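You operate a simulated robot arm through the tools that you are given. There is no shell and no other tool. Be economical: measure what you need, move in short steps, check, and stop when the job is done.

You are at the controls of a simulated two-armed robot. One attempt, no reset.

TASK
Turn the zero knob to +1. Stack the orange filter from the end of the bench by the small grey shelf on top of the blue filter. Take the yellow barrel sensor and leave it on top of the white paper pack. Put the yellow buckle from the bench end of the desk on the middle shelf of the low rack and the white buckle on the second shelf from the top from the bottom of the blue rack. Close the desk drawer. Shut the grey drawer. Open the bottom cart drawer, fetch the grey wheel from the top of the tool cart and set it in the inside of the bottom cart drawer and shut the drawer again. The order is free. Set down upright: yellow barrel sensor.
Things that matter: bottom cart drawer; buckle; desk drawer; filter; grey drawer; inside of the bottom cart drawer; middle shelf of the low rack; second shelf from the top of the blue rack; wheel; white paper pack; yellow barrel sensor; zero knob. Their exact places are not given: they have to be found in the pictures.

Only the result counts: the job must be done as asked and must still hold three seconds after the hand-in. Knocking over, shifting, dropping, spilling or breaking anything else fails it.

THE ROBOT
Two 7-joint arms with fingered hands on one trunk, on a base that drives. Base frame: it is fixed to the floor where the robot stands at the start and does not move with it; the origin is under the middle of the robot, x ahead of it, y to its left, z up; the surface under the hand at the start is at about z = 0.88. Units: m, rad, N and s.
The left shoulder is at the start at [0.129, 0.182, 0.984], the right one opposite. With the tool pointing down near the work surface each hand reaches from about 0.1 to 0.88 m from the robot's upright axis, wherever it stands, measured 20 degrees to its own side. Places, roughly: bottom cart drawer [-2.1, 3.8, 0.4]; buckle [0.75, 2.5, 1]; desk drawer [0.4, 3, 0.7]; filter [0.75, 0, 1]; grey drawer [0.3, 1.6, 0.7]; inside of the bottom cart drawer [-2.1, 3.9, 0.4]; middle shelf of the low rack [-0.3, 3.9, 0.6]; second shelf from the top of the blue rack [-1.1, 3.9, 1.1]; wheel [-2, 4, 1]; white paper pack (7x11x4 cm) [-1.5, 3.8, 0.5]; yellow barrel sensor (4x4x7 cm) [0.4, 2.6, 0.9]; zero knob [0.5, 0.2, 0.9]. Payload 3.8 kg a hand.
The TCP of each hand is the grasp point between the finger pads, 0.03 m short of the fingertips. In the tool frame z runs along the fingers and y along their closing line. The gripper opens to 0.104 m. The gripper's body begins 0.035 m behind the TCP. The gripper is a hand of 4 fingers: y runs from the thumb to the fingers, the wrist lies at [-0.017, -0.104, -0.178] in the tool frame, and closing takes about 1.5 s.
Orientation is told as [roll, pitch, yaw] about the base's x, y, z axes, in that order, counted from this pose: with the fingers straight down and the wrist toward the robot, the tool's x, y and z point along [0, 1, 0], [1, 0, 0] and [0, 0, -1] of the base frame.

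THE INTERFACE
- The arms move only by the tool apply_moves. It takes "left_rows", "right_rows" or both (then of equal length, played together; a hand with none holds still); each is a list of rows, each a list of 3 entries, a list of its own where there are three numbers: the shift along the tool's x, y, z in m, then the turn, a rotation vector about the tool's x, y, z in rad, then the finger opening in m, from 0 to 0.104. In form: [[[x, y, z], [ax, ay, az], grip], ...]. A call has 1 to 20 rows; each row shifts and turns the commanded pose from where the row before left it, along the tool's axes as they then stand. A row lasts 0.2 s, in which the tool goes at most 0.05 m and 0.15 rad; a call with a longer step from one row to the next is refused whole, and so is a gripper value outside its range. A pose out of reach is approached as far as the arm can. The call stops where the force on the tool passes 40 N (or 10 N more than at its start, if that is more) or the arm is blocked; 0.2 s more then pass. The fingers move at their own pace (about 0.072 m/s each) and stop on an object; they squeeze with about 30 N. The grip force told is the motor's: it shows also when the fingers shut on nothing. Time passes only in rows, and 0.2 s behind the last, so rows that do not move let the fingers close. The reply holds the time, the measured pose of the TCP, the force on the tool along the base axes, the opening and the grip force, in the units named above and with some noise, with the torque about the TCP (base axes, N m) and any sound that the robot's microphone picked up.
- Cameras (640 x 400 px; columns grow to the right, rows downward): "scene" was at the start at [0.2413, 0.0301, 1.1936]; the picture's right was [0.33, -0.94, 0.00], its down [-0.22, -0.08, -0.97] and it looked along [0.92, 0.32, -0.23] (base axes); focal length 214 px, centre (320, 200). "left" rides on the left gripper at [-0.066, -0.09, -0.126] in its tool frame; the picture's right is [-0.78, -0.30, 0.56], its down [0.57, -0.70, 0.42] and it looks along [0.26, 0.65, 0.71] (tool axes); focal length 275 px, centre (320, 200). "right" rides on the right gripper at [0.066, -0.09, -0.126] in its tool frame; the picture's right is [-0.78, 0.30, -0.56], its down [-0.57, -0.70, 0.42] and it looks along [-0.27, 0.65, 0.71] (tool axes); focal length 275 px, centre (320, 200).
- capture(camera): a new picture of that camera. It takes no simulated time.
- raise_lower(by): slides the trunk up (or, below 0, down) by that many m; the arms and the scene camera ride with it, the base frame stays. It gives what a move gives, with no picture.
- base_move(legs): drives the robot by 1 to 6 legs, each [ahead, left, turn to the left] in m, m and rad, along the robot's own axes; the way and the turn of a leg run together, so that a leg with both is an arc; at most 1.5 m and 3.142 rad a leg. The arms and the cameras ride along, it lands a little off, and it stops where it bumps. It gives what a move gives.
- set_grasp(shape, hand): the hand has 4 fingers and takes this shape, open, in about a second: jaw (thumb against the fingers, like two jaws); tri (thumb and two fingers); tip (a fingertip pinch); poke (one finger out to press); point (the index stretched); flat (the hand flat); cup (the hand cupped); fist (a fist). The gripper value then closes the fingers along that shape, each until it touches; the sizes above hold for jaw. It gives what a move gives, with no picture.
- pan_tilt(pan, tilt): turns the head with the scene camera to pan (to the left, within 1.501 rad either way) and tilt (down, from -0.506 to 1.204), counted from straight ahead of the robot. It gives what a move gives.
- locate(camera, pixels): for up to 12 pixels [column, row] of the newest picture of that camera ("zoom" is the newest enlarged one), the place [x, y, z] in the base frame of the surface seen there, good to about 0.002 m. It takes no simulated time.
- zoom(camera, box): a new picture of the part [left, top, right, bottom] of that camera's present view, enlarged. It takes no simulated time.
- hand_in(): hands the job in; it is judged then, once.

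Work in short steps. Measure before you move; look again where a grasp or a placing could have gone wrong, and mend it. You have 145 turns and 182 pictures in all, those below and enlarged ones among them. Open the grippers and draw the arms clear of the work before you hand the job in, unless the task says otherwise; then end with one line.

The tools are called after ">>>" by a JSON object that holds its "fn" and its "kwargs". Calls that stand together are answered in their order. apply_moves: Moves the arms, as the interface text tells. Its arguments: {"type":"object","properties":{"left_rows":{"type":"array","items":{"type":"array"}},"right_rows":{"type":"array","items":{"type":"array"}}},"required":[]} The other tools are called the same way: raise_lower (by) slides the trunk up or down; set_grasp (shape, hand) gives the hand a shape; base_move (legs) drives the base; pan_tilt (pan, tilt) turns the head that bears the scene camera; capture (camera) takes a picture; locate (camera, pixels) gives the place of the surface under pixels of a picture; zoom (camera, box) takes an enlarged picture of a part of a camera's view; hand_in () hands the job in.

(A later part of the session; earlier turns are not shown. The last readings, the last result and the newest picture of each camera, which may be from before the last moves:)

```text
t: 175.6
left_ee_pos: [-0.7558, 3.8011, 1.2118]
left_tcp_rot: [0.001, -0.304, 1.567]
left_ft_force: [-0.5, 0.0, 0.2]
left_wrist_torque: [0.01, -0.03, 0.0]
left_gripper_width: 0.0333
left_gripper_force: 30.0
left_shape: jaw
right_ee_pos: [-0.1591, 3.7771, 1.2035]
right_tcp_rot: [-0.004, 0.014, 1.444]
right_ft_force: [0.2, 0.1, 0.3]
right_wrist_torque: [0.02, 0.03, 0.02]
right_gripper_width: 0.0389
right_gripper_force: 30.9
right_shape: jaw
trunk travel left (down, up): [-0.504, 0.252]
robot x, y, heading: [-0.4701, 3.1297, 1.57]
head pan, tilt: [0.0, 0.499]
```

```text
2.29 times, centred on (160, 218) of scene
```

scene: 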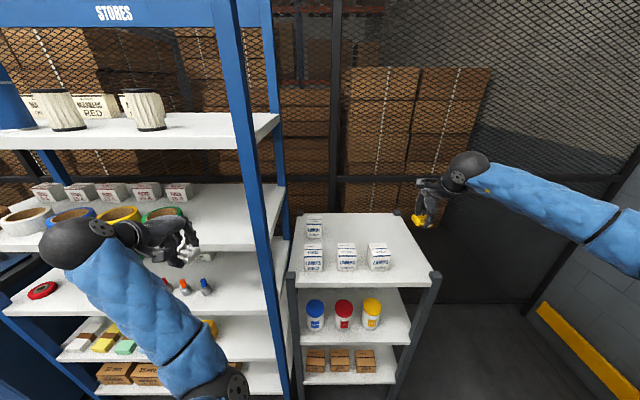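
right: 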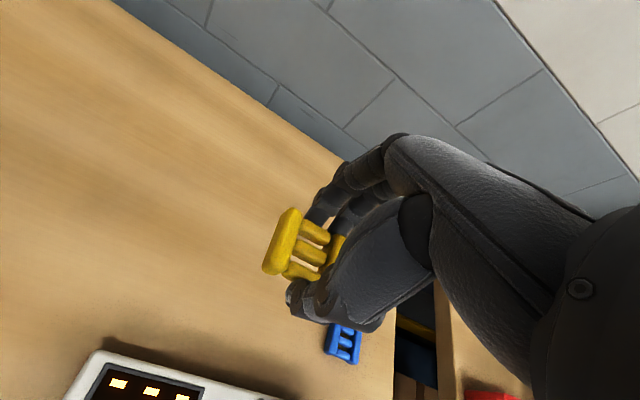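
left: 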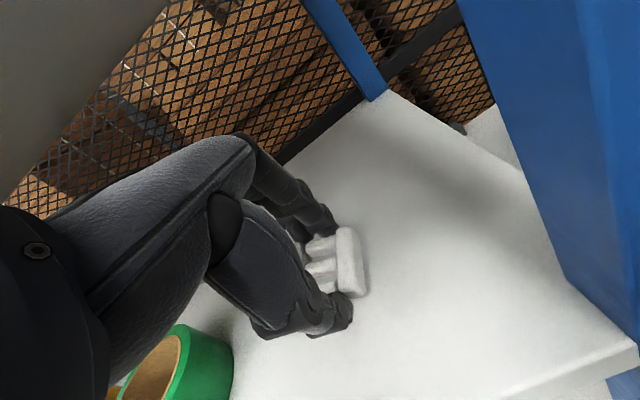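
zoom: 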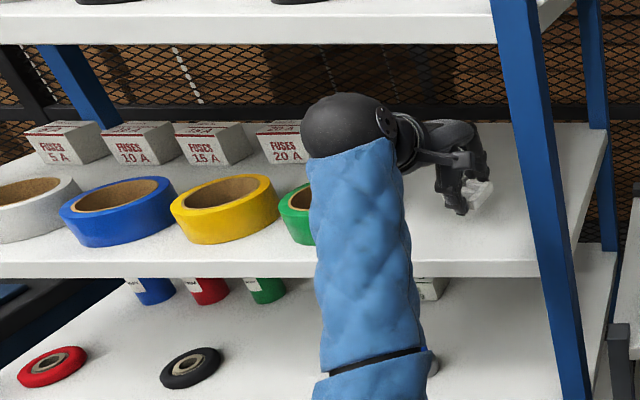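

It's well inside, near the middle of the free area. I'll lower 0.034 and open gently.

>>> {"fn": "apply_moves", "kwargs": {"left_rows": [[[0, -0.004, 0.012], [0, 0, 0], 0.0], [[0, -0.003, 0.0105], [0, 0, 0], 0.0], [[0, -0.003, 0.01], [0, 0, 0], 0.0], [[0, 0, 0], [0, 0, 0], 0.0]]}}

>>> {"fn": "zoom", "kwargs": {"camera": "left", "box": [220, 180, 460, 360]}}

```text
t: 176.6
left_ee_pos: [-0.7547, 3.7998, 1.1807]
left_tcp_rot: [0.002, -0.314, 1.568]
left_ft_force: [-1.0, -1.5, 20.5]
left_wrist_torque: [-0.58, 0.02, 0.03]
left_gripper_width: 0.0327
left_gripper_force: 30.3
left_shape: jaw
right_ee_pos: [-0.1586, 3.7765, 1.2031]
right_tcp_rot: [-0.003, 0.015, 1.444]
right_ft_force: [-0.8, -0.5, -0.2]
right_wrist_torque: [0.0, 0.04, 0.03]
right_gripper_width: 0.0386
right_gripper_force: 30.1
right_shape: jaw
trunk travel left (down, up): [-0.504, 0.252]
robot x, y, heading: [-0.4695, 3.133, 1.574]
head pan, tilt: [0.0, 0.499]
```

```text
2.22 times, centred on (340, 270) of left
```

zoom: 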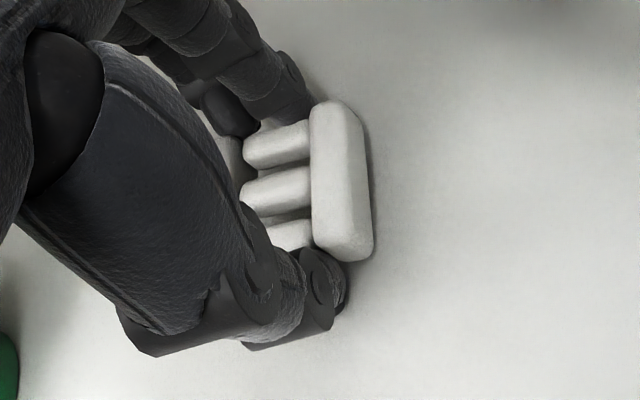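

The thumb touches the shelf with 20 N. I'll raise 4 mm, open, then back out after lifting.

>>> {"fn": "apply_moves", "kwargs": {"left_rows": [[[0, 0.001, -0.003], [0, 0, 0], 0.03], [[0, 0, 0], [0, 0, 0], 0.045], [[0, 0, 0], [0, 0, 0], 0.06], [[0, 0, 0], [0, 0, 0], 0.08], [[0, 0, 0], [0, 0, 0], 0.09], [[0, 0.006, -0.019], [0, 0, 0], 0.09], [[0, 0.006, -0.019], [0, 0, 0], 0.09], [[0, -0.0, -0.0], [0, 0, 0], 0.09]]}}

>>> {"fn": "capture", "kwargs": {"camera": "left"}}

```text
t: 178.4
left_ee_pos: [-0.7516, 3.7987, 1.2154]
left_tcp_rot: [0.001, -0.301, 1.568]
left_ft_force: [0.1, 0.3, 0.6]
left_wrist_torque: [0.02, 0.03, 0.01]
left_gripper_width: 0.0897
left_gripper_force: 0.0
left_shape: jaw
right_ee_pos: [-0.159, 3.7785, 1.2018]
right_tcp_rot: [-0.004, 0.014, 1.442]
right_ft_force: [0.0, -0.7, 0.2]
right_wrist_torque: [0.02, -0.03, -0.03]
right_gripper_width: 0.0387
right_gripper_force: 29.9
right_shape: jaw
trunk travel left (down, up): [-0.504, 0.252]
robot x, y, heading: [-0.4699, 3.1341, 1.566]
head pan, tilt: [0.0, 0.499]
```

```text
79 pictures are left
```

left: 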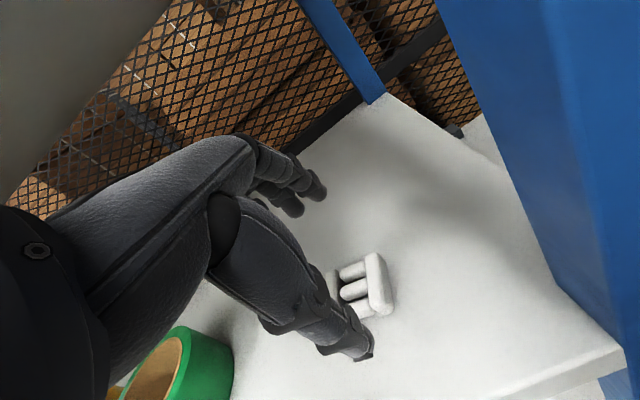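

The white buckle lies flat on the shelf. I'll withdraw the left hand, back the base 0.28 m and lower the trunk for the low rack.

>>> {"fn": "apply_moves", "kwargs": {"left_rows": [[[0, -0.04, -0.0123], [0, 0, 0], 0.09], [[0, -0.04, -0.0123], [0, 0, 0], 0.09], [[0, -0.04, -0.0123], [0, 0, 0], 0.09], [[0, -0.04, -0.0123], [0, 0, 0], 0.09], [[0, -0.04, -0.0123], [0, 0, 0], 0.09], [[0, -0.02, -0.006], [0, 0, 0], 0.09]]}}

>>> {"fn": "base_move", "kwargs": {"legs": [[-0.28, 0, 0]]}}

>>> {"fn": "raise_lower", "kwargs": {"by": -0.3}}

>>> {"fn": "apply_moves", "kwargs": {"right_rows": [[[0, 0, 0], [-0.1, 0, 0.04], 0.0], [[0, 0, 0], [-0.1, 0, 0], 0.0], [[0, 0, 0], [-0.1, 0, 0], 0.0], [[0, 0, 0], [0, 0, 0], 0.0]]}}

>>> {"fn": "capture", "kwargs": {"camera": "scene"}}

```text
t: 179.8
left_ee_pos: [-0.7509, 3.5691, 1.2152]
left_tcp_rot: [-0.001, -0.303, 1.568]
left_ft_force: [-0.4, 0.0, 0.1]
left_wrist_torque: [-0.01, 0.03, 0.01]
left_gripper_width: 0.0899
left_gripper_force: 0.1
left_shape: jaw
right_ee_pos: [-0.1582, 3.7777, 1.2027]
right_tcp_rot: [-0.003, 0.015, 1.444]
right_ft_force: [0.2, 0.7, -0.4]
right_wrist_torque: [0.03, -0.03, 0.05]
right_gripper_width: 0.0387
right_gripper_force: 29.9
right_shape: jaw
trunk travel left (down, up): [-0.504, 0.252]
robot x, y, heading: [-0.4704, 3.1326, 1.569]
head pan, tilt: [0.0, 0.499]
```

```text
t: 181.8
left_ee_pos: [-0.7536, 3.2851, 1.2165]
left_tcp_rot: [0.0, -0.304, 1.571]
left_ft_force: [0.2, -0.1, -0.2]
left_wrist_torque: [0.03, -0.02, -0.03]
left_gripper_width: 0.09
left_gripper_force: 0.0
left_shape: jaw
right_ee_pos: [-0.1608, 3.4952, 1.2026]
right_tcp_rot: [-0.004, 0.015, 1.446]
right_ft_force: [-0.1, -0.6, -0.6]
right_wrist_torque: [-0.01, -0.01, 0.03]
right_gripper_width: 0.0387
right_gripper_force: 30.2
right_shape: jaw
trunk travel left (down, up): [-0.504, 0.252]
robot x, y, heading: [-0.4698, 2.852, 1.572]
head pan, tilt: [0.0, 0.499]
```

```text
t: 184.8
left_ee_pos: [-0.7534, 3.3192, 0.8458]
left_tcp_rot: [0.0, -0.127, 1.57]
left_ft_force: [-0.3, 0.5, -0.3]
left_wrist_torque: [0.03, -0.01, 0.03]
left_gripper_width: 0.0901
left_gripper_force: 0.0
left_shape: jaw
right_ee_pos: [-0.1634, 3.4964, 0.9031]
right_tcp_rot: [-0.003, 0.015, 1.446]
right_ft_force: [-0.9, -0.3, 0.3]
right_wrist_torque: [0.04, 0.0, -0.01]
right_gripper_width: 0.0387
right_gripper_force: 30.4
right_shape: jaw
trunk travel left (down, up): [-0.204, 0.552]
robot x, y, heading: [-0.4719, 2.8539, 1.577]
head pan, tilt: [0.0, 0.499]
```

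```text
t: 185.8
left_ee_pos: [-0.7538, 3.32, 0.8457]
left_tcp_rot: [0.0, -0.125, 1.57]
left_ft_force: [0.4, 0.1, -0.2]
left_wrist_torque: [0.01, -0.02, 0.0]
left_gripper_width: 0.0898
left_gripper_force: 0.0
left_shape: jaw
right_ee_pos: [-0.1615, 3.4972, 0.9017]
right_tcp_rot: [-0.002, -0.286, 1.408]
right_ft_force: [0.6, -0.1, -0.6]
right_wrist_torque: [0.0, 0.0, -0.01]
right_gripper_width: 0.0387
right_gripper_force: 29.6
right_shape: jaw
trunk travel left (down, up): [-0.204, 0.552]
robot x, y, heading: [-0.4744, 2.8475, 1.572]
head pan, tilt: [0.0, 0.499]
```

```text
78 pictures are left
```

scene: 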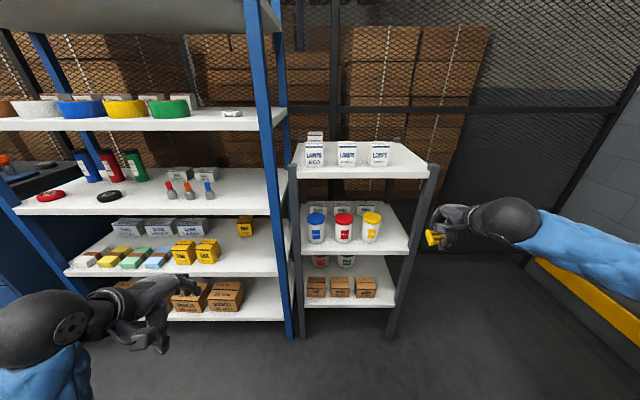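

The white buckle is visible on shelf 2 at (231,113). I'll square the right hand's yaw, shift to x=-0.172, lower to about 0.80 and drive forward 0.2.

>>> {"fn": "apply_moves", "kwargs": {"right_rows": [[[0.006, -0.009, 0.032], [0, 0, -0.08], 0.0], [[0.005, -0.009, 0.032], [0, 0, -0.08], 0.0], [[0, -0.01, 0.032], [0, 0, 0], 0.0], [[0, 0, 0], [0, 0, 0], 0.0]]}}

>>> {"fn": "base_move", "kwargs": {"legs": [[0.2, 0, 0]]}}

>>> {"fn": "capture", "kwargs": {"camera": "scene"}}

>>> {"fn": "capture", "kwargs": {"camera": "right"}}

```text
t: 186.8
left_ee_pos: [-0.7534, 3.32, 0.8452]
left_tcp_rot: [0.001, -0.125, 1.57]
left_ft_force: [0.6, 0.7, -0.3]
left_wrist_torque: [-0.01, 0.03, -0.01]
left_gripper_width: 0.09
left_gripper_force: 0.0
left_shape: jaw
right_ee_pos: [-0.1695, 3.4981, 0.8042]
right_tcp_rot: [-0.049, -0.279, 1.573]
right_ft_force: [-0.1, 0.0, -0.8]
right_wrist_torque: [0.01, 0.0, 0.0]
right_gripper_width: 0.0389
right_gripper_force: 29.6
right_shape: jaw
trunk travel left (down, up): [-0.204, 0.552]
robot x, y, heading: [-0.4698, 2.8509, 1.568]
head pan, tilt: [0.0, 0.499]
```

```text
t: 188.4
left_ee_pos: [-0.7524, 3.5214, 0.8435]
left_tcp_rot: [-0.001, -0.124, 1.569]
left_ft_force: [0.2, 0.2, -0.5]
left_wrist_torque: [-0.03, 0.03, 0.01]
left_gripper_width: 0.0899
left_gripper_force: 0.0
left_shape: jaw
right_ee_pos: [-0.1681, 3.6979, 0.8034]
right_tcp_rot: [-0.049, -0.281, 1.574]
right_ft_force: [1.2, 0.1, 0.3]
right_wrist_torque: [-0.02, 0.02, 0.04]
right_gripper_width: 0.0387
right_gripper_force: 29.7
right_shape: jaw
trunk travel left (down, up): [-0.204, 0.552]
robot x, y, heading: [-0.4731, 3.0482, 1.576]
head pan, tilt: [0.0, 0.499]
```

```text
77 pictures are left
```

scene: 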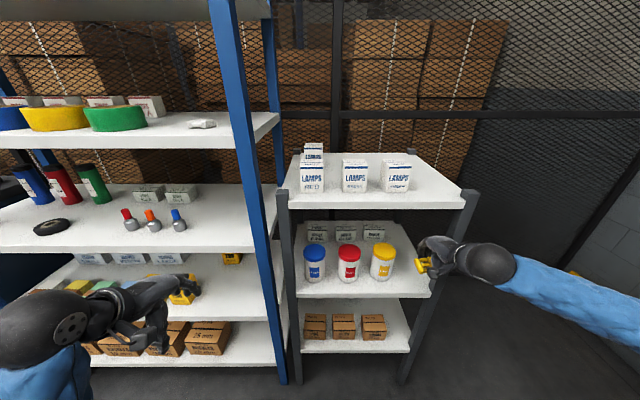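

```text
76 pictures are left
```

right: 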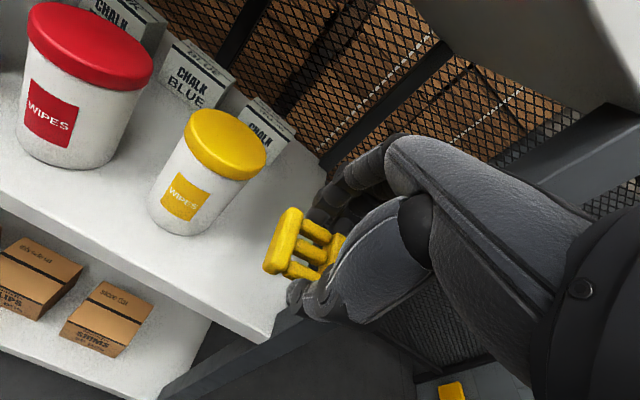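

I'll shift 8 mm left and go in 0.077, then check.

>>> {"fn": "apply_moves", "kwargs": {"right_rows": [[[0.008, 0, 0], [0, 0.02, 0], 0.0], [[0, 0.025, 0.0072], [0, 0.02, 0], 0.0], [[0, 0.025, 0.0072], [0, 0, 0], 0.0], [[0, 0.025, 0.0072], [0, 0, 0], 0.0], [[0, 0, 0], [0, 0, 0], 0.0]]}}

>>> {"fn": "capture", "kwargs": {"camera": "right"}}

>>> {"fn": "zoom", "kwargs": {"camera": "scene", "box": [320, 180, 520, 305]}}

```text
t: 189.6
left_ee_pos: [-0.751, 3.5218, 0.8451]
left_tcp_rot: [0.0, -0.125, 1.57]
left_ft_force: [0.9, -0.1, 0.5]
left_wrist_torque: [0.03, -0.01, 0.0]
left_gripper_width: 0.0899
left_gripper_force: 0.1
left_shape: jaw
right_ee_pos: [-0.1772, 3.7764, 0.8018]
right_tcp_rot: [-0.009, -0.282, 1.573]
right_ft_force: [0.5, -0.2, 0.6]
right_wrist_torque: [-0.03, 0.0, 0.01]
right_gripper_width: 0.0385
right_gripper_force: 30.0
right_shape: jaw
trunk travel left (down, up): [-0.204, 0.552]
robot x, y, heading: [-0.4739, 3.0521, 1.569]
head pan, tilt: [0.0, 0.499]
```

```text
75 pictures are left
```

right: 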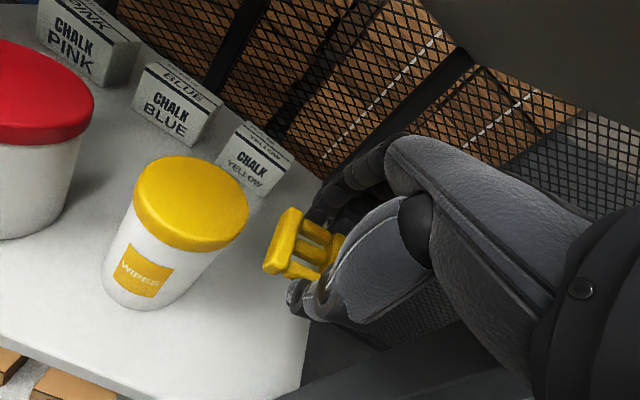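

```text
3.20 times, centred on (420, 242) of scene
```

zoom: 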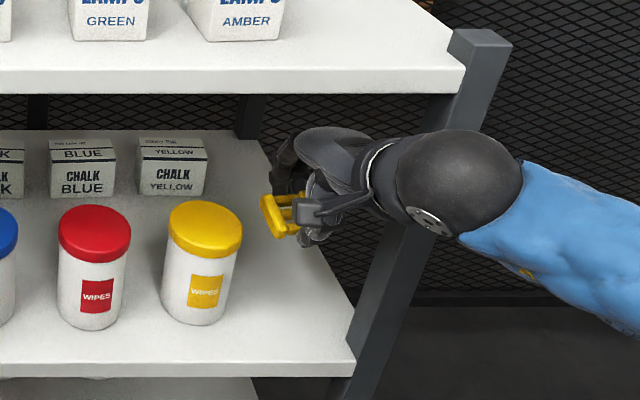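

The buckle is over the free part beside the yellow jar. I'll lower 0.118.

>>> {"fn": "apply_moves", "kwargs": {"right_rows": [[[0, -0.0075, 0.026], [0, 0, 0], 0.0], [[0, -0.0075, 0.026], [0, 0, 0], 0.0], [[0, -0.0075, 0.026], [0, 0, 0], 0.0], [[0, -0.0065, 0.022], [0, 0, 0], 0.0], [[0, -0.0035, 0.012], [0, 0, 0], 0.0], [[0, 0, 0], [0, 0, 0], 0.0]]}}

>>> {"fn": "capture", "kwargs": {"camera": "right"}}

>>> {"fn": "zoom", "kwargs": {"camera": "scene", "box": [320, 180, 520, 305]}}

```text
t: 191.0
left_ee_pos: [-0.7527, 3.5216, 0.8451]
left_tcp_rot: [0.0, -0.126, 1.568]
left_ft_force: [0.5, 0.3, 0.2]
left_wrist_torque: [0.01, -0.01, 0.0]
left_gripper_width: 0.0898
left_gripper_force: 0.0
left_shape: jaw
right_ee_pos: [-0.177, 3.7742, 0.6874]
right_tcp_rot: [-0.008, -0.283, 1.573]
right_ft_force: [-0.5, -0.5, -0.2]
right_wrist_torque: [0.04, 0.03, 0.01]
right_gripper_width: 0.0386
right_gripper_force: 29.9
right_shape: jaw
trunk travel left (down, up): [-0.204, 0.552]
robot x, y, heading: [-0.4716, 3.051, 1.566]
head pan, tilt: [0.0, 0.499]
```

```text
73 pictures are left
```

right: 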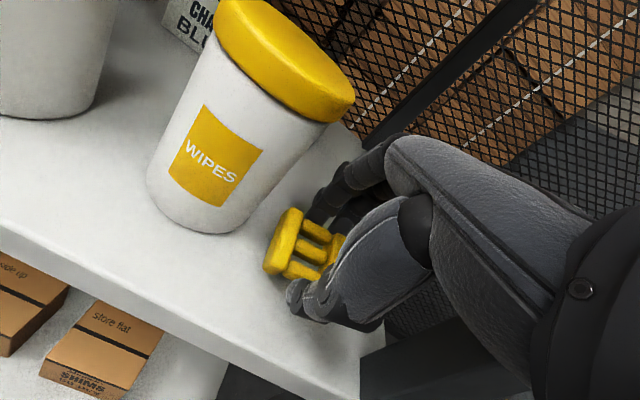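

```text
3.20 times, centred on (420, 242) of scene
```

zoom: 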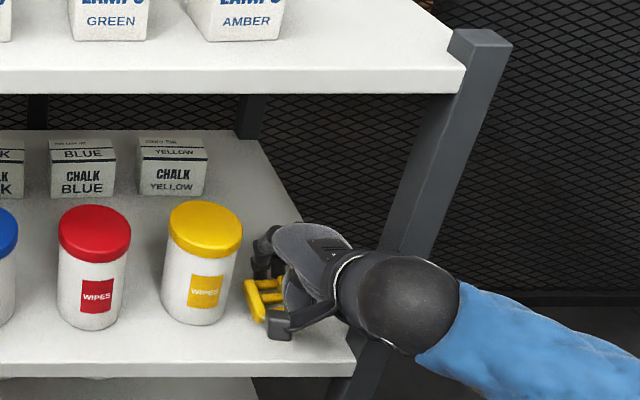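

>>> {"fn": "apply_moves", "kwargs": {"right_rows": [[[0, -0.001, 0.004], [0, 0, 0], 0.0], [[0, -0.001, 0.003], [0, 0, 0], 0.0], [[0, 0, 0], [0, 0, 0], 0.035], [[0, 0, 0], [0, 0, 0], 0.045], [[0, 0, 0], [0, 0, 0], 0.06], [[0, 0, 0], [0, 0, 0], 0.075], [[0, 0, 0], [0, 0, 0], 0.085], [[0, 0.0055, -0.019], [0, 0, 0], 0.085], [[0, 0.0055, -0.019], [0, 0, 0], 0.085], [[0, 0, 0], [0, 0, 0], 0.085]]}}

>>> {"fn": "capture", "kwargs": {"camera": "right"}}

```text
t: 193.2
left_ee_pos: [-0.752, 3.5209, 0.8451]
left_tcp_rot: [0.0, -0.126, 1.569]
left_ft_force: [-1.2, 0.0, 0.0]
left_wrist_torque: [0.01, 0.01, 0.02]
left_gripper_width: 0.0899
left_gripper_force: 0.1
left_shape: jaw
right_ee_pos: [-0.1752, 3.7758, 0.7188]
right_tcp_rot: [-0.008, -0.281, 1.574]
right_ft_force: [0.5, 0.3, 0.0]
right_wrist_torque: [-0.03, -0.02, -0.02]
right_gripper_width: 0.0847
right_gripper_force: 0.0
right_shape: jaw
trunk travel left (down, up): [-0.204, 0.552]
robot x, y, heading: [-0.4685, 3.0513, 1.57]
head pan, tilt: [0.0, 0.499]
```

```text
71 pictures are left
```

right: 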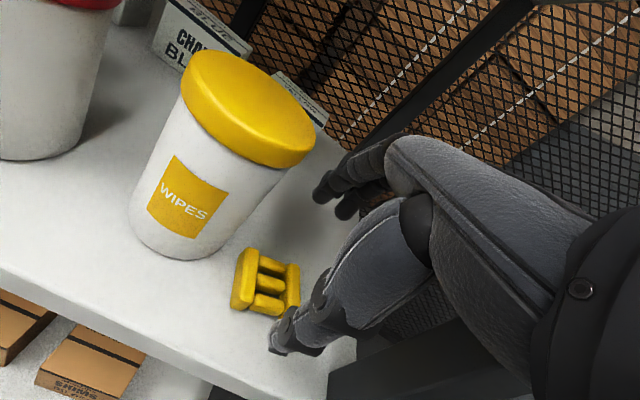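

The yellow buckle is placed. I'll withdraw the right hand, back off, and look left for the paper pack and the tool cart.

>>> {"fn": "apply_moves", "kwargs": {"right_rows": [[[0, 0.008, -0.029], [0, 0, 0], 0.085], [[0, 0.003, -0.01], [0, 0, 0], 0.085], [[0, -0.043, -0.0125], [0, 0, 0], 0.085], [[0, -0.043, -0.0125], [0, 0, 0], 0.085], [[0, -0.043, -0.0125], [0, 0, 0], 0.085], [[0, -0.043, -0.0125], [0, 0, 0], 0.085]]}}

>>> {"fn": "base_move", "kwargs": {"legs": [[-0.25, 0, 0]]}}

>>> {"fn": "raise_lower", "kwargs": {"by": 0.3}}

>>> {"fn": "pan_tilt", "kwargs": {"pan": 0.85, "tilt": 0.5}}

>>> {"fn": "capture", "kwargs": {"camera": "scene"}}

```text
t: 194.6
left_ee_pos: [-0.7531, 3.5217, 0.8438]
left_tcp_rot: [-0.001, -0.123, 1.569]
left_ft_force: [-0.4, 0.0, 0.5]
left_wrist_torque: [0.0, 0.02, -0.02]
left_gripper_width: 0.09
left_gripper_force: 0.0
left_shape: jaw
right_ee_pos: [-0.176, 3.6184, 0.7596]
right_tcp_rot: [-0.007, -0.282, 1.573]
right_ft_force: [0.8, -0.4, -1.6]
right_wrist_torque: [-0.01, 0.0, -0.02]
right_gripper_width: 0.0848
right_gripper_force: 0.1
right_shape: jaw
right hand out of reach, approached as far as the arm can: row 6
trunk travel left (down, up): [-0.204, 0.552]
robot x, y, heading: [-0.4699, 3.0497, 1.575]
head pan, tilt: [0.0, 0.499]
```

```text
t: 196.4
left_ee_pos: [-0.7518, 3.2697, 0.8464]
left_tcp_rot: [0.0, -0.125, 1.565]
left_ft_force: [0.1, -0.1, -0.1]
left_wrist_torque: [-0.02, 0.0, 0.0]
left_gripper_width: 0.0899
left_gripper_force: 0.1
left_shape: jaw
right_ee_pos: [-0.1755, 3.3648, 0.7584]
right_tcp_rot: [-0.01, -0.28, 1.569]
right_ft_force: [0.6, -0.2, 0.9]
right_wrist_torque: [0.02, -0.02, -0.01]
right_gripper_width: 0.0848
right_gripper_force: 0.0
right_shape: jaw
trunk travel left (down, up): [-0.204, 0.552]
robot x, y, heading: [-0.4719, 2.7994, 1.567]
head pan, tilt: [0.0, 0.499]
```

```text
t: 199.4
left_ee_pos: [-0.751, 3.2691, 1.1445]
left_tcp_rot: [0.0, -0.124, 1.568]
left_ft_force: [0.7, 0.2, -0.5]
left_wrist_torque: [0.03, 0.0, 0.0]
left_gripper_width: 0.09
left_gripper_force: 0.2
left_shape: jaw
right_ee_pos: [-0.175, 3.3647, 1.0578]
right_tcp_rot: [-0.01, -0.28, 1.57]
right_ft_force: [0.2, 0.2, 0.1]
right_wrist_torque: [-0.01, 0.0, 0.02]
right_gripper_width: 0.0846
right_gripper_force: 0.0
right_shape: jaw
trunk travel left (down, up): [-0.504, 0.252]
robot x, y, heading: [-0.4735, 2.8016, 1.565]
head pan, tilt: [0.0, 0.499]
```

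```text
t: 200.6
left_ee_pos: [-0.7511, 3.2694, 1.1449]
left_tcp_rot: [0.0, -0.125, 1.566]
left_ft_force: [0.3, -0.1, -0.7]
left_wrist_torque: [-0.02, -0.02, 0.01]
left_gripper_width: 0.0898
left_gripper_force: 0.1
left_shape: jaw
right_ee_pos: [-0.1765, 3.3649, 1.0595]
right_tcp_rot: [-0.009, -0.28, 1.569]
right_ft_force: [-0.5, 0.6, -0.3]
right_wrist_torque: [-0.01, -0.03, 0.0]
right_gripper_width: 0.0848
right_gripper_force: 0.1
right_shape: jaw
trunk travel left (down, up): [-0.504, 0.252]
robot x, y, heading: [-0.4743, 2.7945, 1.566]
head pan, tilt: [0.85, 0.499]
```

```text
70 pictures are left
```

scene: 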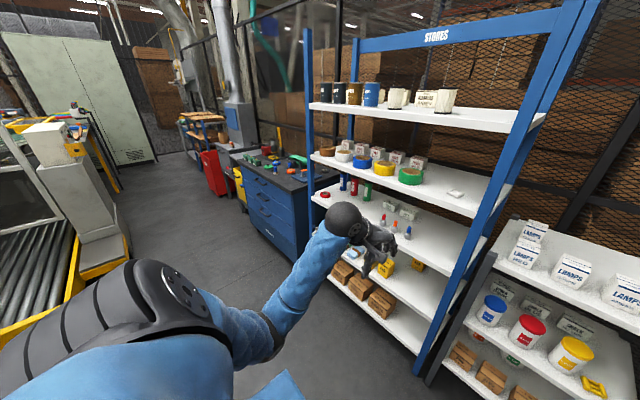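

The paper packs are on the blue rack's shelf at z≈0.5, and the tool cart is to its left. First the sensor: I'll turn to face the desk and drive so the right hand is near it.

>>> {"fn": "base_move", "kwargs": {"legs": [[0, 0, -1.566], [0.3, 0.09, 0]]}}

>>> {"fn": "apply_moves", "kwargs": {"right_rows": [[[0, 0, -0.01], [0.14, 0, 0], 0.07], [[0, 0, -0.01], [0.14, 0, 0], 0.07], [[0, 0, 0], [0, 0, 0], 0.07]]}}

>>> {"fn": "pan_tilt", "kwargs": {"pan": -0.25, "tilt": 0.8}}

>>> {"fn": "capture", "kwargs": {"camera": "scene"}}

>>> {"fn": "capture", "kwargs": {"camera": "right"}}

```text
t: 206.5
left_ee_pos: [0.3005, 3.1564, 1.1447]
left_tcp_rot: [-0.002, -0.125, -0.019]
left_ft_force: [0.1, 0.5, 0.1]
left_wrist_torque: [-0.03, 0.0, 0.01]
left_gripper_width: 0.0898
left_gripper_force: 0.1
left_shape: jaw
right_ee_pos: [0.3866, 2.5774, 1.0581]
right_tcp_rot: [-0.008, -0.28, -0.017]
right_ft_force: [0.6, 0.5, 0.4]
right_wrist_torque: [-0.05, 0.0, 0.01]
right_gripper_width: 0.0848
right_gripper_force: 0.0
right_shape: jaw
trunk travel left (down, up): [-0.504, 0.252]
robot x, y, heading: [-0.1725, 2.881, -0.016]
head pan, tilt: [0.85, 0.499]
```

```text
t: 207.3
left_ee_pos: [0.3002, 3.156, 1.1464]
left_tcp_rot: [0.001, -0.125, -0.022]
left_ft_force: [-0.5, -0.1, 0.4]
left_wrist_torque: [0.01, 0.0, 0.02]
left_gripper_width: 0.0897
left_gripper_force: 0.1
left_shape: jaw
right_ee_pos: [0.3826, 2.5784, 1.0788]
right_tcp_rot: [-0.007, -0.001, -0.019]
right_ft_force: [-0.5, 0.1, 0.6]
right_wrist_torque: [0.01, 0.02, 0.0]
right_gripper_width: 0.07
right_gripper_force: 0.1
right_shape: jaw
trunk travel left (down, up): [-0.504, 0.252]
robot x, y, heading: [-0.1739, 2.8858, -0.022]
head pan, tilt: [0.85, 0.499]
```

```text
t: 208.7
left_ee_pos: [0.3012, 3.1554, 1.1453]
left_tcp_rot: [0.0, -0.125, -0.022]
left_ft_force: [0.2, -0.8, -0.9]
left_wrist_torque: [-0.02, 0.0, 0.03]
left_gripper_width: 0.0901
left_gripper_force: 0.2
left_shape: jaw
right_ee_pos: [0.3824, 2.5796, 1.0787]
right_tcp_rot: [-0.008, 0.0, -0.021]
right_ft_force: [-0.4, 0.2, -0.4]
right_wrist_torque: [-0.01, 0.01, 0.0]
right_gripper_width: 0.0705
right_gripper_force: 0.0
right_shape: jaw
trunk travel left (down, up): [-0.504, 0.252]
robot x, y, heading: [-0.1739, 2.884, -0.02]
head pan, tilt: [-0.25, 0.799]
```

```text
69 pictures are left
```

scene: 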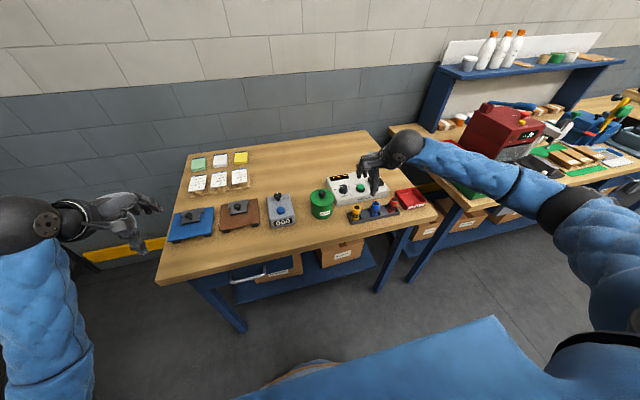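

```text
68 pictures are left
```

right: 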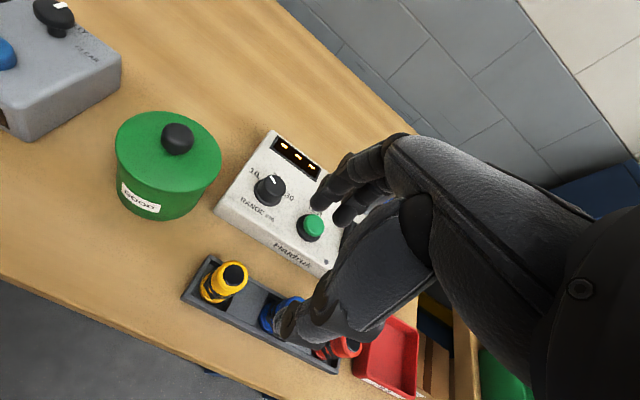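

>>> {"fn": "zoom", "kwargs": {"camera": "right", "box": [160, 220, 320, 320]}}

>>> {"fn": "locate", "kwargs": {"camera": "zoom", "pixels": [[300, 215], [255, 215], [340, 215], [298, 180], [296, 245], [180, 290], [240, 190], [360, 270], [230, 330]]}}

>>> {"fn": "locate", "kwargs": {"camera": "right", "pixels": [[220, 207], [280, 240], [310, 232], [200, 205], [232, 196]]}}

```text
4.00 times, centred on (240, 270) of right
```

zoom: 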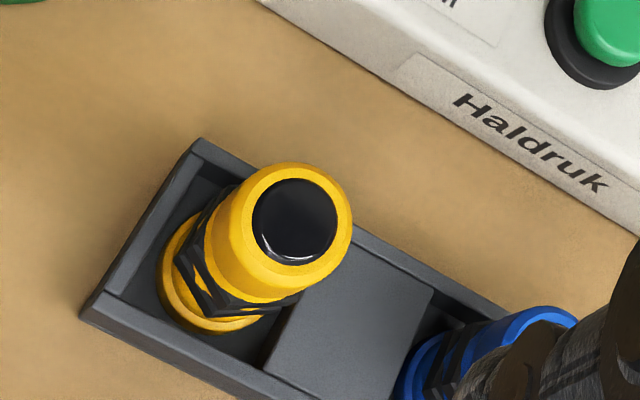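

```text
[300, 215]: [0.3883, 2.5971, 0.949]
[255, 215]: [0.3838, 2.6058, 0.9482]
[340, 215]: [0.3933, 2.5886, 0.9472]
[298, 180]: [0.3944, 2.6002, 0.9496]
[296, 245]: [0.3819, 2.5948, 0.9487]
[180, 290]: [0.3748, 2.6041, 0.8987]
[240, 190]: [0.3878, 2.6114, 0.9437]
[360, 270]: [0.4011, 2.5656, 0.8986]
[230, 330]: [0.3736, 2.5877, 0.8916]
```

```text
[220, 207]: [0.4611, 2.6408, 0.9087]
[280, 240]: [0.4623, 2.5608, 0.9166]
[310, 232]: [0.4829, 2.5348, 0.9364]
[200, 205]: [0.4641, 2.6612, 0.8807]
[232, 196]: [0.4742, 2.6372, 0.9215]
```

The sensor's top centre is (0.388, 2.597, 0.949). I'll align, descend to TCP z≈0.936 and close.

>>> {"fn": "apply_moves", "kwargs": {"right_rows": [[[0.0176, 0.006, 0], [0, -0.008, 0], 0.07], [[0, 0, 0.045], [0, 0, 0], 0.07], [[0, 0, 0.045], [0, 0, 0], 0.07], [[0, 0, 0.035], [0, 0, 0], 0.07], [[0, 0, 0.017], [0, 0, 0], 0.07], [[0, 0, 0], [0, 0, 0], 0.07]]}}

>>> {"fn": "zoom", "kwargs": {"camera": "right", "box": [200, 140, 440, 340]}}

```text
t: 210.1
left_ee_pos: [0.3004, 3.1565, 1.1448]
left_tcp_rot: [0.0, -0.125, -0.02]
left_ft_force: [-0.2, -0.7, -0.4]
left_wrist_torque: [0.0, 0.04, -0.02]
left_gripper_width: 0.0898
left_gripper_force: 0.1
left_shape: jaw
right_ee_pos: [0.3898, 2.5913, 0.9366]
right_tcp_rot: [-0.015, -0.001, -0.019]
right_ft_force: [-0.3, 0.1, -0.7]
right_wrist_torque: [-0.01, 0.0, 0.03]
right_gripper_width: 0.0704
right_gripper_force: 0.1
right_shape: jaw
trunk travel left (down, up): [-0.504, 0.252]
robot x, y, heading: [-0.1793, 2.8869, -0.022]
head pan, tilt: [-0.25, 0.799]
```

```text
2.00 times, centred on (320, 240) of right
```

zoom: 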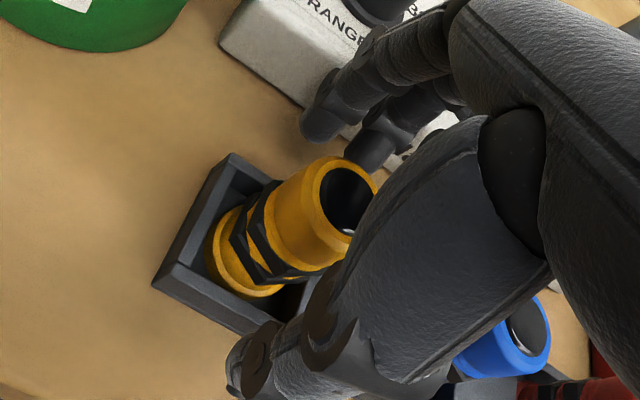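

>>> {"fn": "apply_moves", "kwargs": {"right_rows": [[[0.005, 0, 0.001], [0, 0, 0], 0.07], [[0, 0, 0], [0, 0, 0], 0.0], [[0, 0, 0], [0, 0, 0], 0.0], [[0, 0, 0], [0, 0, 0], 0.0], [[0, 0, 0], [0, 0, 0], 0.0], [[0, 0, 0], [0, 0, 0], 0.0], [[0, 0, 0], [0, 0, 0], 0.0]]}}

>>> {"fn": "zoom", "kwargs": {"camera": "right", "box": [200, 140, 440, 340]}}

```text
t: 211.7
left_ee_pos: [0.3003, 3.1556, 1.1458]
left_tcp_rot: [-0.002, -0.125, -0.02]
left_ft_force: [-0.1, -0.5, -0.2]
left_wrist_torque: [-0.01, -0.01, -0.02]
left_gripper_width: 0.0899
left_gripper_force: 0.0
left_shape: jaw
right_ee_pos: [0.3899, 2.597, 0.9343]
right_tcp_rot: [-0.017, -0.001, -0.021]
right_ft_force: [-3.3, -0.6, 0.3]
right_wrist_torque: [0.0, 0.11, 0.0]
right_gripper_width: 0.0234
right_gripper_force: 30.2
right_shape: jaw
trunk travel left (down, up): [-0.504, 0.252]
robot x, y, heading: [-0.1701, 2.8831, -0.018]
head pan, tilt: [-0.25, 0.799]
```

```text
2.00 times, centred on (320, 240) of right
```

zoom: 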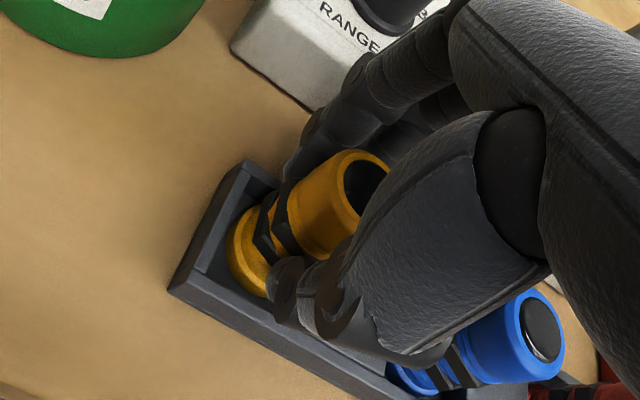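

The sensor is gripped. I'll lift it straight up.

>>> {"fn": "apply_moves", "kwargs": {"right_rows": [[[0, 0, -0.02], [0, 0, 0], 0.0], [[0, 0, -0.03], [0, 0, 0], 0.0], [[0, 0, -0.04], [0, 0, 0], 0.0], [[0, 0, -0.04], [0, 0, 0], 0.0], [[0, 0, -0.03], [0, 0, 0], 0.0], [[0, 0, 0], [0, 0, 0], 0.0]]}}

>>> {"fn": "capture", "kwargs": {"camera": "right"}}

>>> {"fn": "zoom", "kwargs": {"camera": "scene", "box": [300, 120, 460, 240]}}

```text
t: 213.1
left_ee_pos: [0.3011, 3.1566, 1.1448]
left_tcp_rot: [0.0, -0.126, -0.022]
left_ft_force: [0.1, 0.4, -0.3]
left_wrist_torque: [0.03, -0.05, -0.01]
left_gripper_width: 0.09
left_gripper_force: 0.0
left_shape: jaw
right_ee_pos: [0.387, 2.6008, 1.0943]
right_tcp_rot: [-0.015, 0.0, -0.019]
right_ft_force: [0.0, -0.5, -1.2]
right_wrist_torque: [0.03, 0.0, -0.04]
right_gripper_width: 0.023
right_gripper_force: 29.5
right_shape: jaw
trunk travel left (down, up): [-0.504, 0.252]
robot x, y, heading: [-0.1773, 2.8888, -0.022]
head pan, tilt: [-0.25, 0.799]
```

```text
64 pictures are left
```

right: 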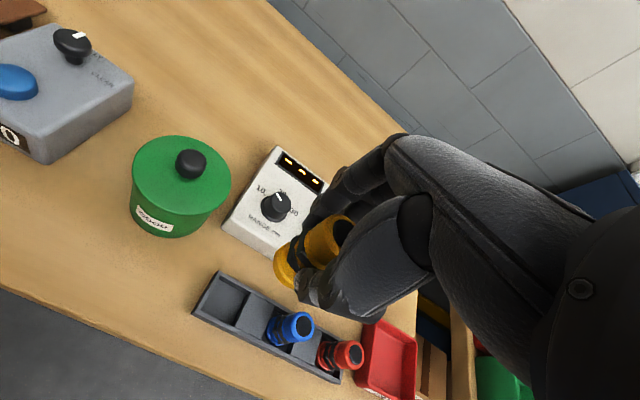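

```text
3.33 times, centred on (380, 180) of scene
```

zoom: 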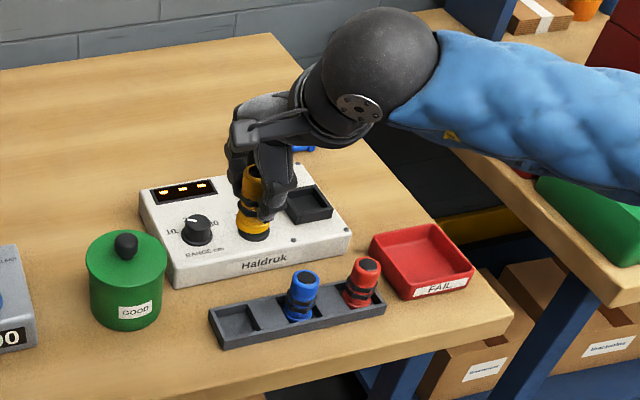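

The sensor is held upright. I'll back off, turn to face the racks, and look for free floor on the left.

>>> {"fn": "base_move", "kwargs": {"legs": [[-0.33, 0, 0], [0, 0, 1.59], [0.08, 0.35, 0]]}}

>>> {"fn": "pan_tilt", "kwargs": {"pan": 0.7, "tilt": 0.6}}

>>> {"fn": "capture", "kwargs": {"camera": "scene"}}

```text
t: 221.0
left_ee_pos: [-1.1427, 3.4339, 1.1448]
left_tcp_rot: [0.0, -0.125, 1.577]
left_ft_force: [-0.1, 0.2, -0.9]
left_wrist_torque: [-0.03, -0.01, 0.0]
left_gripper_width: 0.09
left_gripper_force: 0.1
left_shape: jaw
right_ee_pos: [-0.5873, 3.5358, 1.0931]
right_tcp_rot: [-0.019, 0.0, 1.578]
right_ft_force: [-1.2, 0.3, -0.7]
right_wrist_torque: [-0.04, -0.02, 0.02]
right_gripper_width: 0.0228
right_gripper_force: 29.6
right_shape: jaw
trunk travel left (down, up): [-0.504, 0.252]
robot x, y, heading: [-0.8557, 2.9647, 1.573]
head pan, tilt: [-0.25, 0.799]
```

```text
t: 222.3
left_ee_pos: [-1.1412, 3.4347, 1.1436]
left_tcp_rot: [0.0, -0.125, 1.577]
left_ft_force: [0.2, -0.8, 0.0]
left_wrist_torque: [-0.03, -0.02, -0.07]
left_gripper_width: 0.0898
left_gripper_force: 0.0
left_shape: jaw
right_ee_pos: [-0.5878, 3.5356, 1.0933]
right_tcp_rot: [-0.014, 0.0, 1.579]
right_ft_force: [-0.2, 0.5, -0.8]
right_wrist_torque: [0.01, 0.02, 0.05]
right_gripper_width: 0.0229
right_gripper_force: 29.8
right_shape: jaw
trunk travel left (down, up): [-0.504, 0.252]
robot x, y, heading: [-0.8551, 2.967, 1.573]
head pan, tilt: [0.7, 0.6]
```

```text
62 pictures are left
```

scene: 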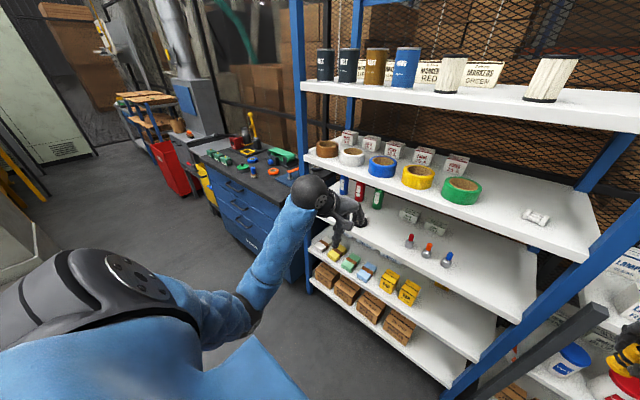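

>>> {"fn": "zoom", "kwargs": {"camera": "scene", "box": [290, 200, 430, 320]}}

>>> {"fn": "locate", "kwargs": {"camera": "scene", "pixels": [[321, 243], [318, 246], [325, 240], [337, 252], [310, 238], [310, 250], [360, 232], [310, 190], [270, 190], [215, 180], [200, 157], [250, 255]]}}

```text
3.33 times, centred on (360, 260) of scene
```

zoom: 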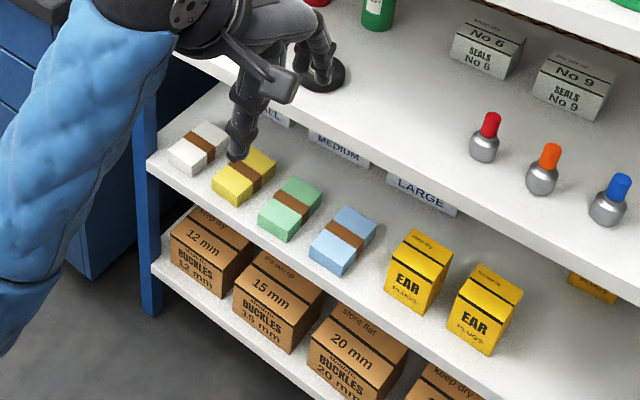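

```text
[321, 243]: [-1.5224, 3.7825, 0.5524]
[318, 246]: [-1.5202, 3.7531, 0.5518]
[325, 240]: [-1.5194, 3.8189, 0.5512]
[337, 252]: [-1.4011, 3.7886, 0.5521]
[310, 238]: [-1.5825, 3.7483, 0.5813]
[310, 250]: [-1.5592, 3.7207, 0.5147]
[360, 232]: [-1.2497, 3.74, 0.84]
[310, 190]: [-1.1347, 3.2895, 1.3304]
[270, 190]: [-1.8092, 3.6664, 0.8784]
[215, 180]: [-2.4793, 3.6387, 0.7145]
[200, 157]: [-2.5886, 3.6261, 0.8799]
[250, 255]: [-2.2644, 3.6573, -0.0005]
```

The white pack's top is z=0.552 with its centre about (-1.52, 3.785), and there's a post at its left. I'll drive left to x≈-1.68, lower the trunk 0.3 and yaw the right hand by +0.35.

>>> {"fn": "base_move", "kwargs": {"legs": [[0, 0.82, 0]]}}

>>> {"fn": "raise_lower", "kwargs": {"by": -0.3}}

>>> {"fn": "apply_moves", "kwargs": {"right_rows": [[[0, 0, 0], [0, 0, -0.117], 0.0], [[0, 0, 0], [0, 0, -0.117], 0.0], [[0, 0, 0], [0, 0, -0.116], 0.0], [[0, 0, 0], [0, 0, 0], 0.0]]}}

>>> {"fn": "pan_tilt", "kwargs": {"pan": -0.2, "tilt": 0.6}}

>>> {"fn": "capture", "kwargs": {"camera": "scene"}}

```text
t: 226.6
left_ee_pos: [-1.9599, 3.422, 1.1442]
left_tcp_rot: [0.001, -0.127, 1.584]
left_ft_force: [0.1, 0.4, -0.6]
left_wrist_torque: [-0.02, 0.02, 0.03]
left_gripper_width: 0.0898
left_gripper_force: 0.0
left_shape: jaw
right_ee_pos: [-1.4062, 3.5278, 1.0936]
right_tcp_rot: [-0.019, 0.001, 1.587]
right_ft_force: [0.2, -0.4, -0.9]
right_wrist_torque: [-0.01, -0.02, 0.0]
right_gripper_width: 0.0227
right_gripper_force: 29.5
right_shape: jaw
trunk travel left (down, up): [-0.504, 0.252]
robot x, y, heading: [-1.6685, 2.9592, 1.592]
head pan, tilt: [0.7, 0.6]
```

```text
t: 229.6
left_ee_pos: [-1.9585, 3.422, 0.8452]
left_tcp_rot: [0.0, -0.125, 1.586]
left_ft_force: [-0.2, 0.2, 0.5]
left_wrist_torque: [0.0, -0.01, 0.0]
left_gripper_width: 0.0899
left_gripper_force: 0.1
left_shape: jaw
right_ee_pos: [-1.4078, 3.5294, 0.7943]
right_tcp_rot: [-0.017, -0.002, 1.586]
right_ft_force: [0.3, -0.3, -0.7]
right_wrist_torque: [-0.02, 0.04, -0.01]
right_gripper_width: 0.0227
right_gripper_force: 30.1
right_shape: jaw
trunk travel left (down, up): [-0.204, 0.552]
robot x, y, heading: [-1.6733, 2.9578, 1.591]
head pan, tilt: [0.7, 0.6]
```

```text
t: 230.6
left_ee_pos: [-1.9595, 3.4234, 0.8441]
left_tcp_rot: [0.001, -0.125, 1.586]
left_ft_force: [0.3, 0.2, 0.6]
left_wrist_torque: [0.02, -0.05, -0.02]
left_gripper_width: 0.0898
left_gripper_force: 0.1
left_shape: jaw
right_ee_pos: [-1.4062, 3.5284, 0.7929]
right_tcp_rot: [-0.016, 0.005, 1.938]
right_ft_force: [-0.4, -0.7, -0.3]
right_wrist_torque: [0.01, 0.0, 0.02]
right_gripper_width: 0.023
right_gripper_force: 29.9
right_shape: jaw
trunk travel left (down, up): [-0.204, 0.552]
robot x, y, heading: [-1.6713, 2.9598, 1.588]
head pan, tilt: [0.7, 0.6]
```

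```text
t: 231.8
left_ee_pos: [-1.96, 3.4227, 0.8441]
left_tcp_rot: [0.0, -0.127, 1.584]
left_ft_force: [0.3, 0.5, 0.0]
left_wrist_torque: [-0.01, -0.01, -0.01]
left_gripper_width: 0.0899
left_gripper_force: 0.2
left_shape: jaw
right_ee_pos: [-1.4065, 3.5287, 0.7935]
right_tcp_rot: [-0.016, 0.005, 1.936]
right_ft_force: [0.3, 0.0, -0.8]
right_wrist_torque: [-0.01, 0.0, -0.01]
right_gripper_width: 0.0232
right_gripper_force: 29.9
right_shape: jaw
trunk travel left (down, up): [-0.204, 0.552]
robot x, y, heading: [-1.6693, 2.9526, 1.59]
head pan, tilt: [-0.201, 0.6]
```

```text
60 pictures are left
```

scene: 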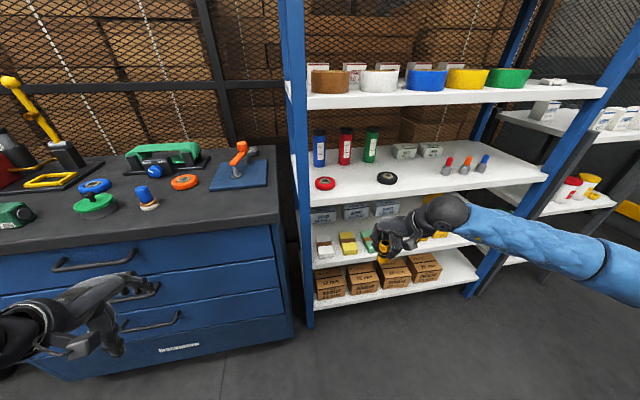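

>>> {"fn": "zoom", "kwargs": {"camera": "scene", "box": [295, 200, 455, 300]}}

>>> {"fn": "locate", "kwargs": {"camera": "zoom", "pixels": [[118, 160], [92, 168], [145, 165], [115, 190], [118, 205], [55, 200], [70, 180], [210, 170], [345, 240], [365, 235], [200, 75]]}}

```text
4.00 times, centred on (375, 250) of scene
```

zoom: 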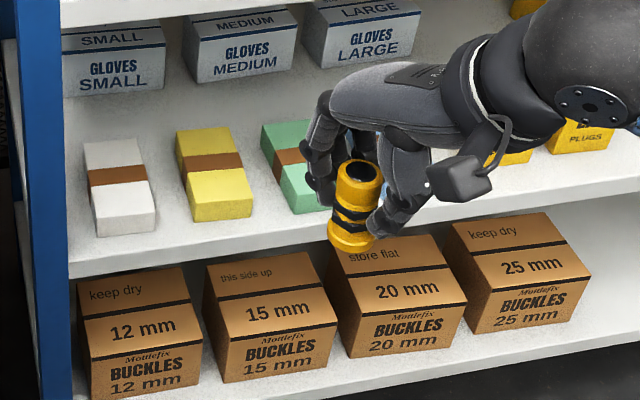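

```text
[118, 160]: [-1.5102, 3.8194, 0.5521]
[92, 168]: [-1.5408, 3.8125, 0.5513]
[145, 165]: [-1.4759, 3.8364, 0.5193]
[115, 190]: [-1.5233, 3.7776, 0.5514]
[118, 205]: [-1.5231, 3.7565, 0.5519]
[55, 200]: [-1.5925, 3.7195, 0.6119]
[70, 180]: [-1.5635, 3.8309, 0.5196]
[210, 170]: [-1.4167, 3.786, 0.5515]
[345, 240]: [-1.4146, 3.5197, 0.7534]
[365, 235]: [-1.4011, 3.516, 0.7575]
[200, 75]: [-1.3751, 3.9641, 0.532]
```

I'll raise the left hand clear of the cart, lower and shift the right hand in front of the white pack, then drive forward 0.2.

>>> {"fn": "apply_moves", "kwargs": {"left_rows": [[[0, 0, -0.045], [0, 0, 0], 0.09], [[0, 0, -0.045], [0, 0, 0], 0.09], [[0, 0, -0.045], [0, 0, 0], 0.09], [[0, 0, -0.045], [0, 0, 0], 0.09], [[0, 0, -0.045], [0, 0, 0], 0.09], [[0, 0, 0], [0, 0, 0], 0.09]], "right_rows": [[[0.0206, 0.0079, 0.0316], [0, 0, 0], 0.0], [[0.0206, 0.0079, 0.0316], [0, 0, 0], 0.0], [[0.0206, 0.0079, 0.0316], [0, 0, 0], 0.0], [[0.0206, 0.0079, 0.0316], [0, 0, 0], 0.0], [[0.0206, 0.0079, 0.0316], [0, 0, 0], 0.0], [[0, 0, 0], [0, 0, 0], 0.0]]}}

>>> {"fn": "base_move", "kwargs": {"legs": [[0.15, 0, -0.015]]}}

>>> {"fn": "capture", "kwargs": {"camera": "scene"}}

>>> {"fn": "capture", "kwargs": {"camera": "right"}}

```text
t: 233.2
left_ee_pos: [-1.9642, 3.402, 1.0685]
left_tcp_rot: [-0.001, -0.125, 1.587]
left_ft_force: [-0.1, -0.3, 0.2]
left_wrist_torque: [0.0, -0.02, 0.03]
left_gripper_width: 0.09
left_gripper_force: 0.0
left_shape: jaw
left hand out of reach, approached as far as the arm can: row 1
right_ee_pos: [-1.5147, 3.5295, 0.6316]
right_tcp_rot: [-0.016, 0.005, 1.935]
right_ft_force: [-0.3, -0.1, -1.0]
right_wrist_torque: [0.01, 0.02, -0.01]
right_gripper_width: 0.023
right_gripper_force: 30.2
right_shape: jaw
trunk travel left (down, up): [-0.204, 0.552]
robot x, y, heading: [-1.6728, 2.954, 1.588]
head pan, tilt: [-0.201, 0.6]
```

```text
t: 234.6
left_ee_pos: [-1.9606, 3.5571, 1.0687]
left_tcp_rot: [0.0, -0.123, 1.577]
left_ft_force: [-0.5, -0.3, -0.2]
left_wrist_torque: [-0.01, 0.05, -0.01]
left_gripper_width: 0.0902
left_gripper_force: 0.0
left_shape: jaw
right_ee_pos: [-1.511, 3.6792, 0.6332]
right_tcp_rot: [-0.016, 0.007, 1.925]
right_ft_force: [0.2, -0.3, -1.4]
right_wrist_torque: [-0.02, -0.04, -0.03]
right_gripper_width: 0.0225
right_gripper_force: 29.9
right_shape: jaw
trunk travel left (down, up): [-0.204, 0.552]
robot x, y, heading: [-1.6691, 3.1091, 1.576]
head pan, tilt: [-0.201, 0.6]
```

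```text
58 pictures are left
```

scene: 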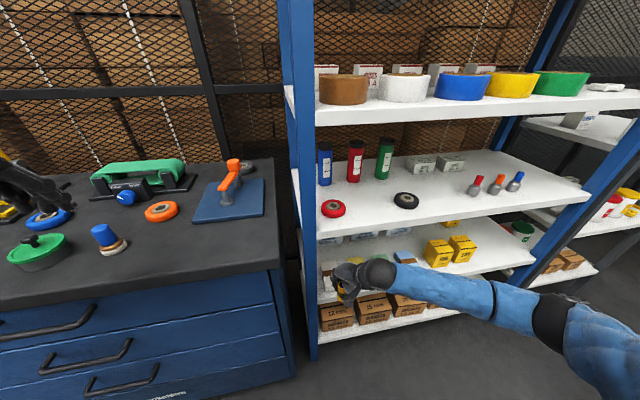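

```text
57 pictures are left
```

right: 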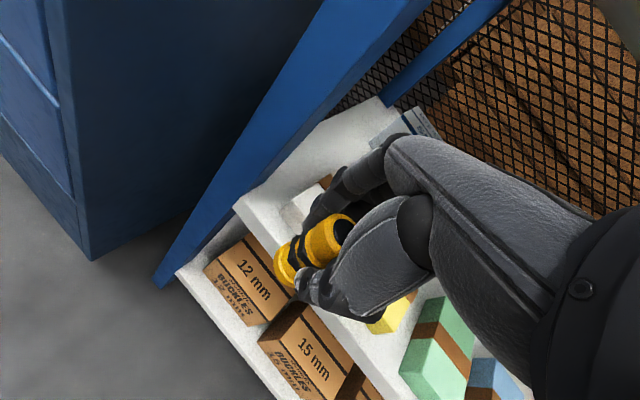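

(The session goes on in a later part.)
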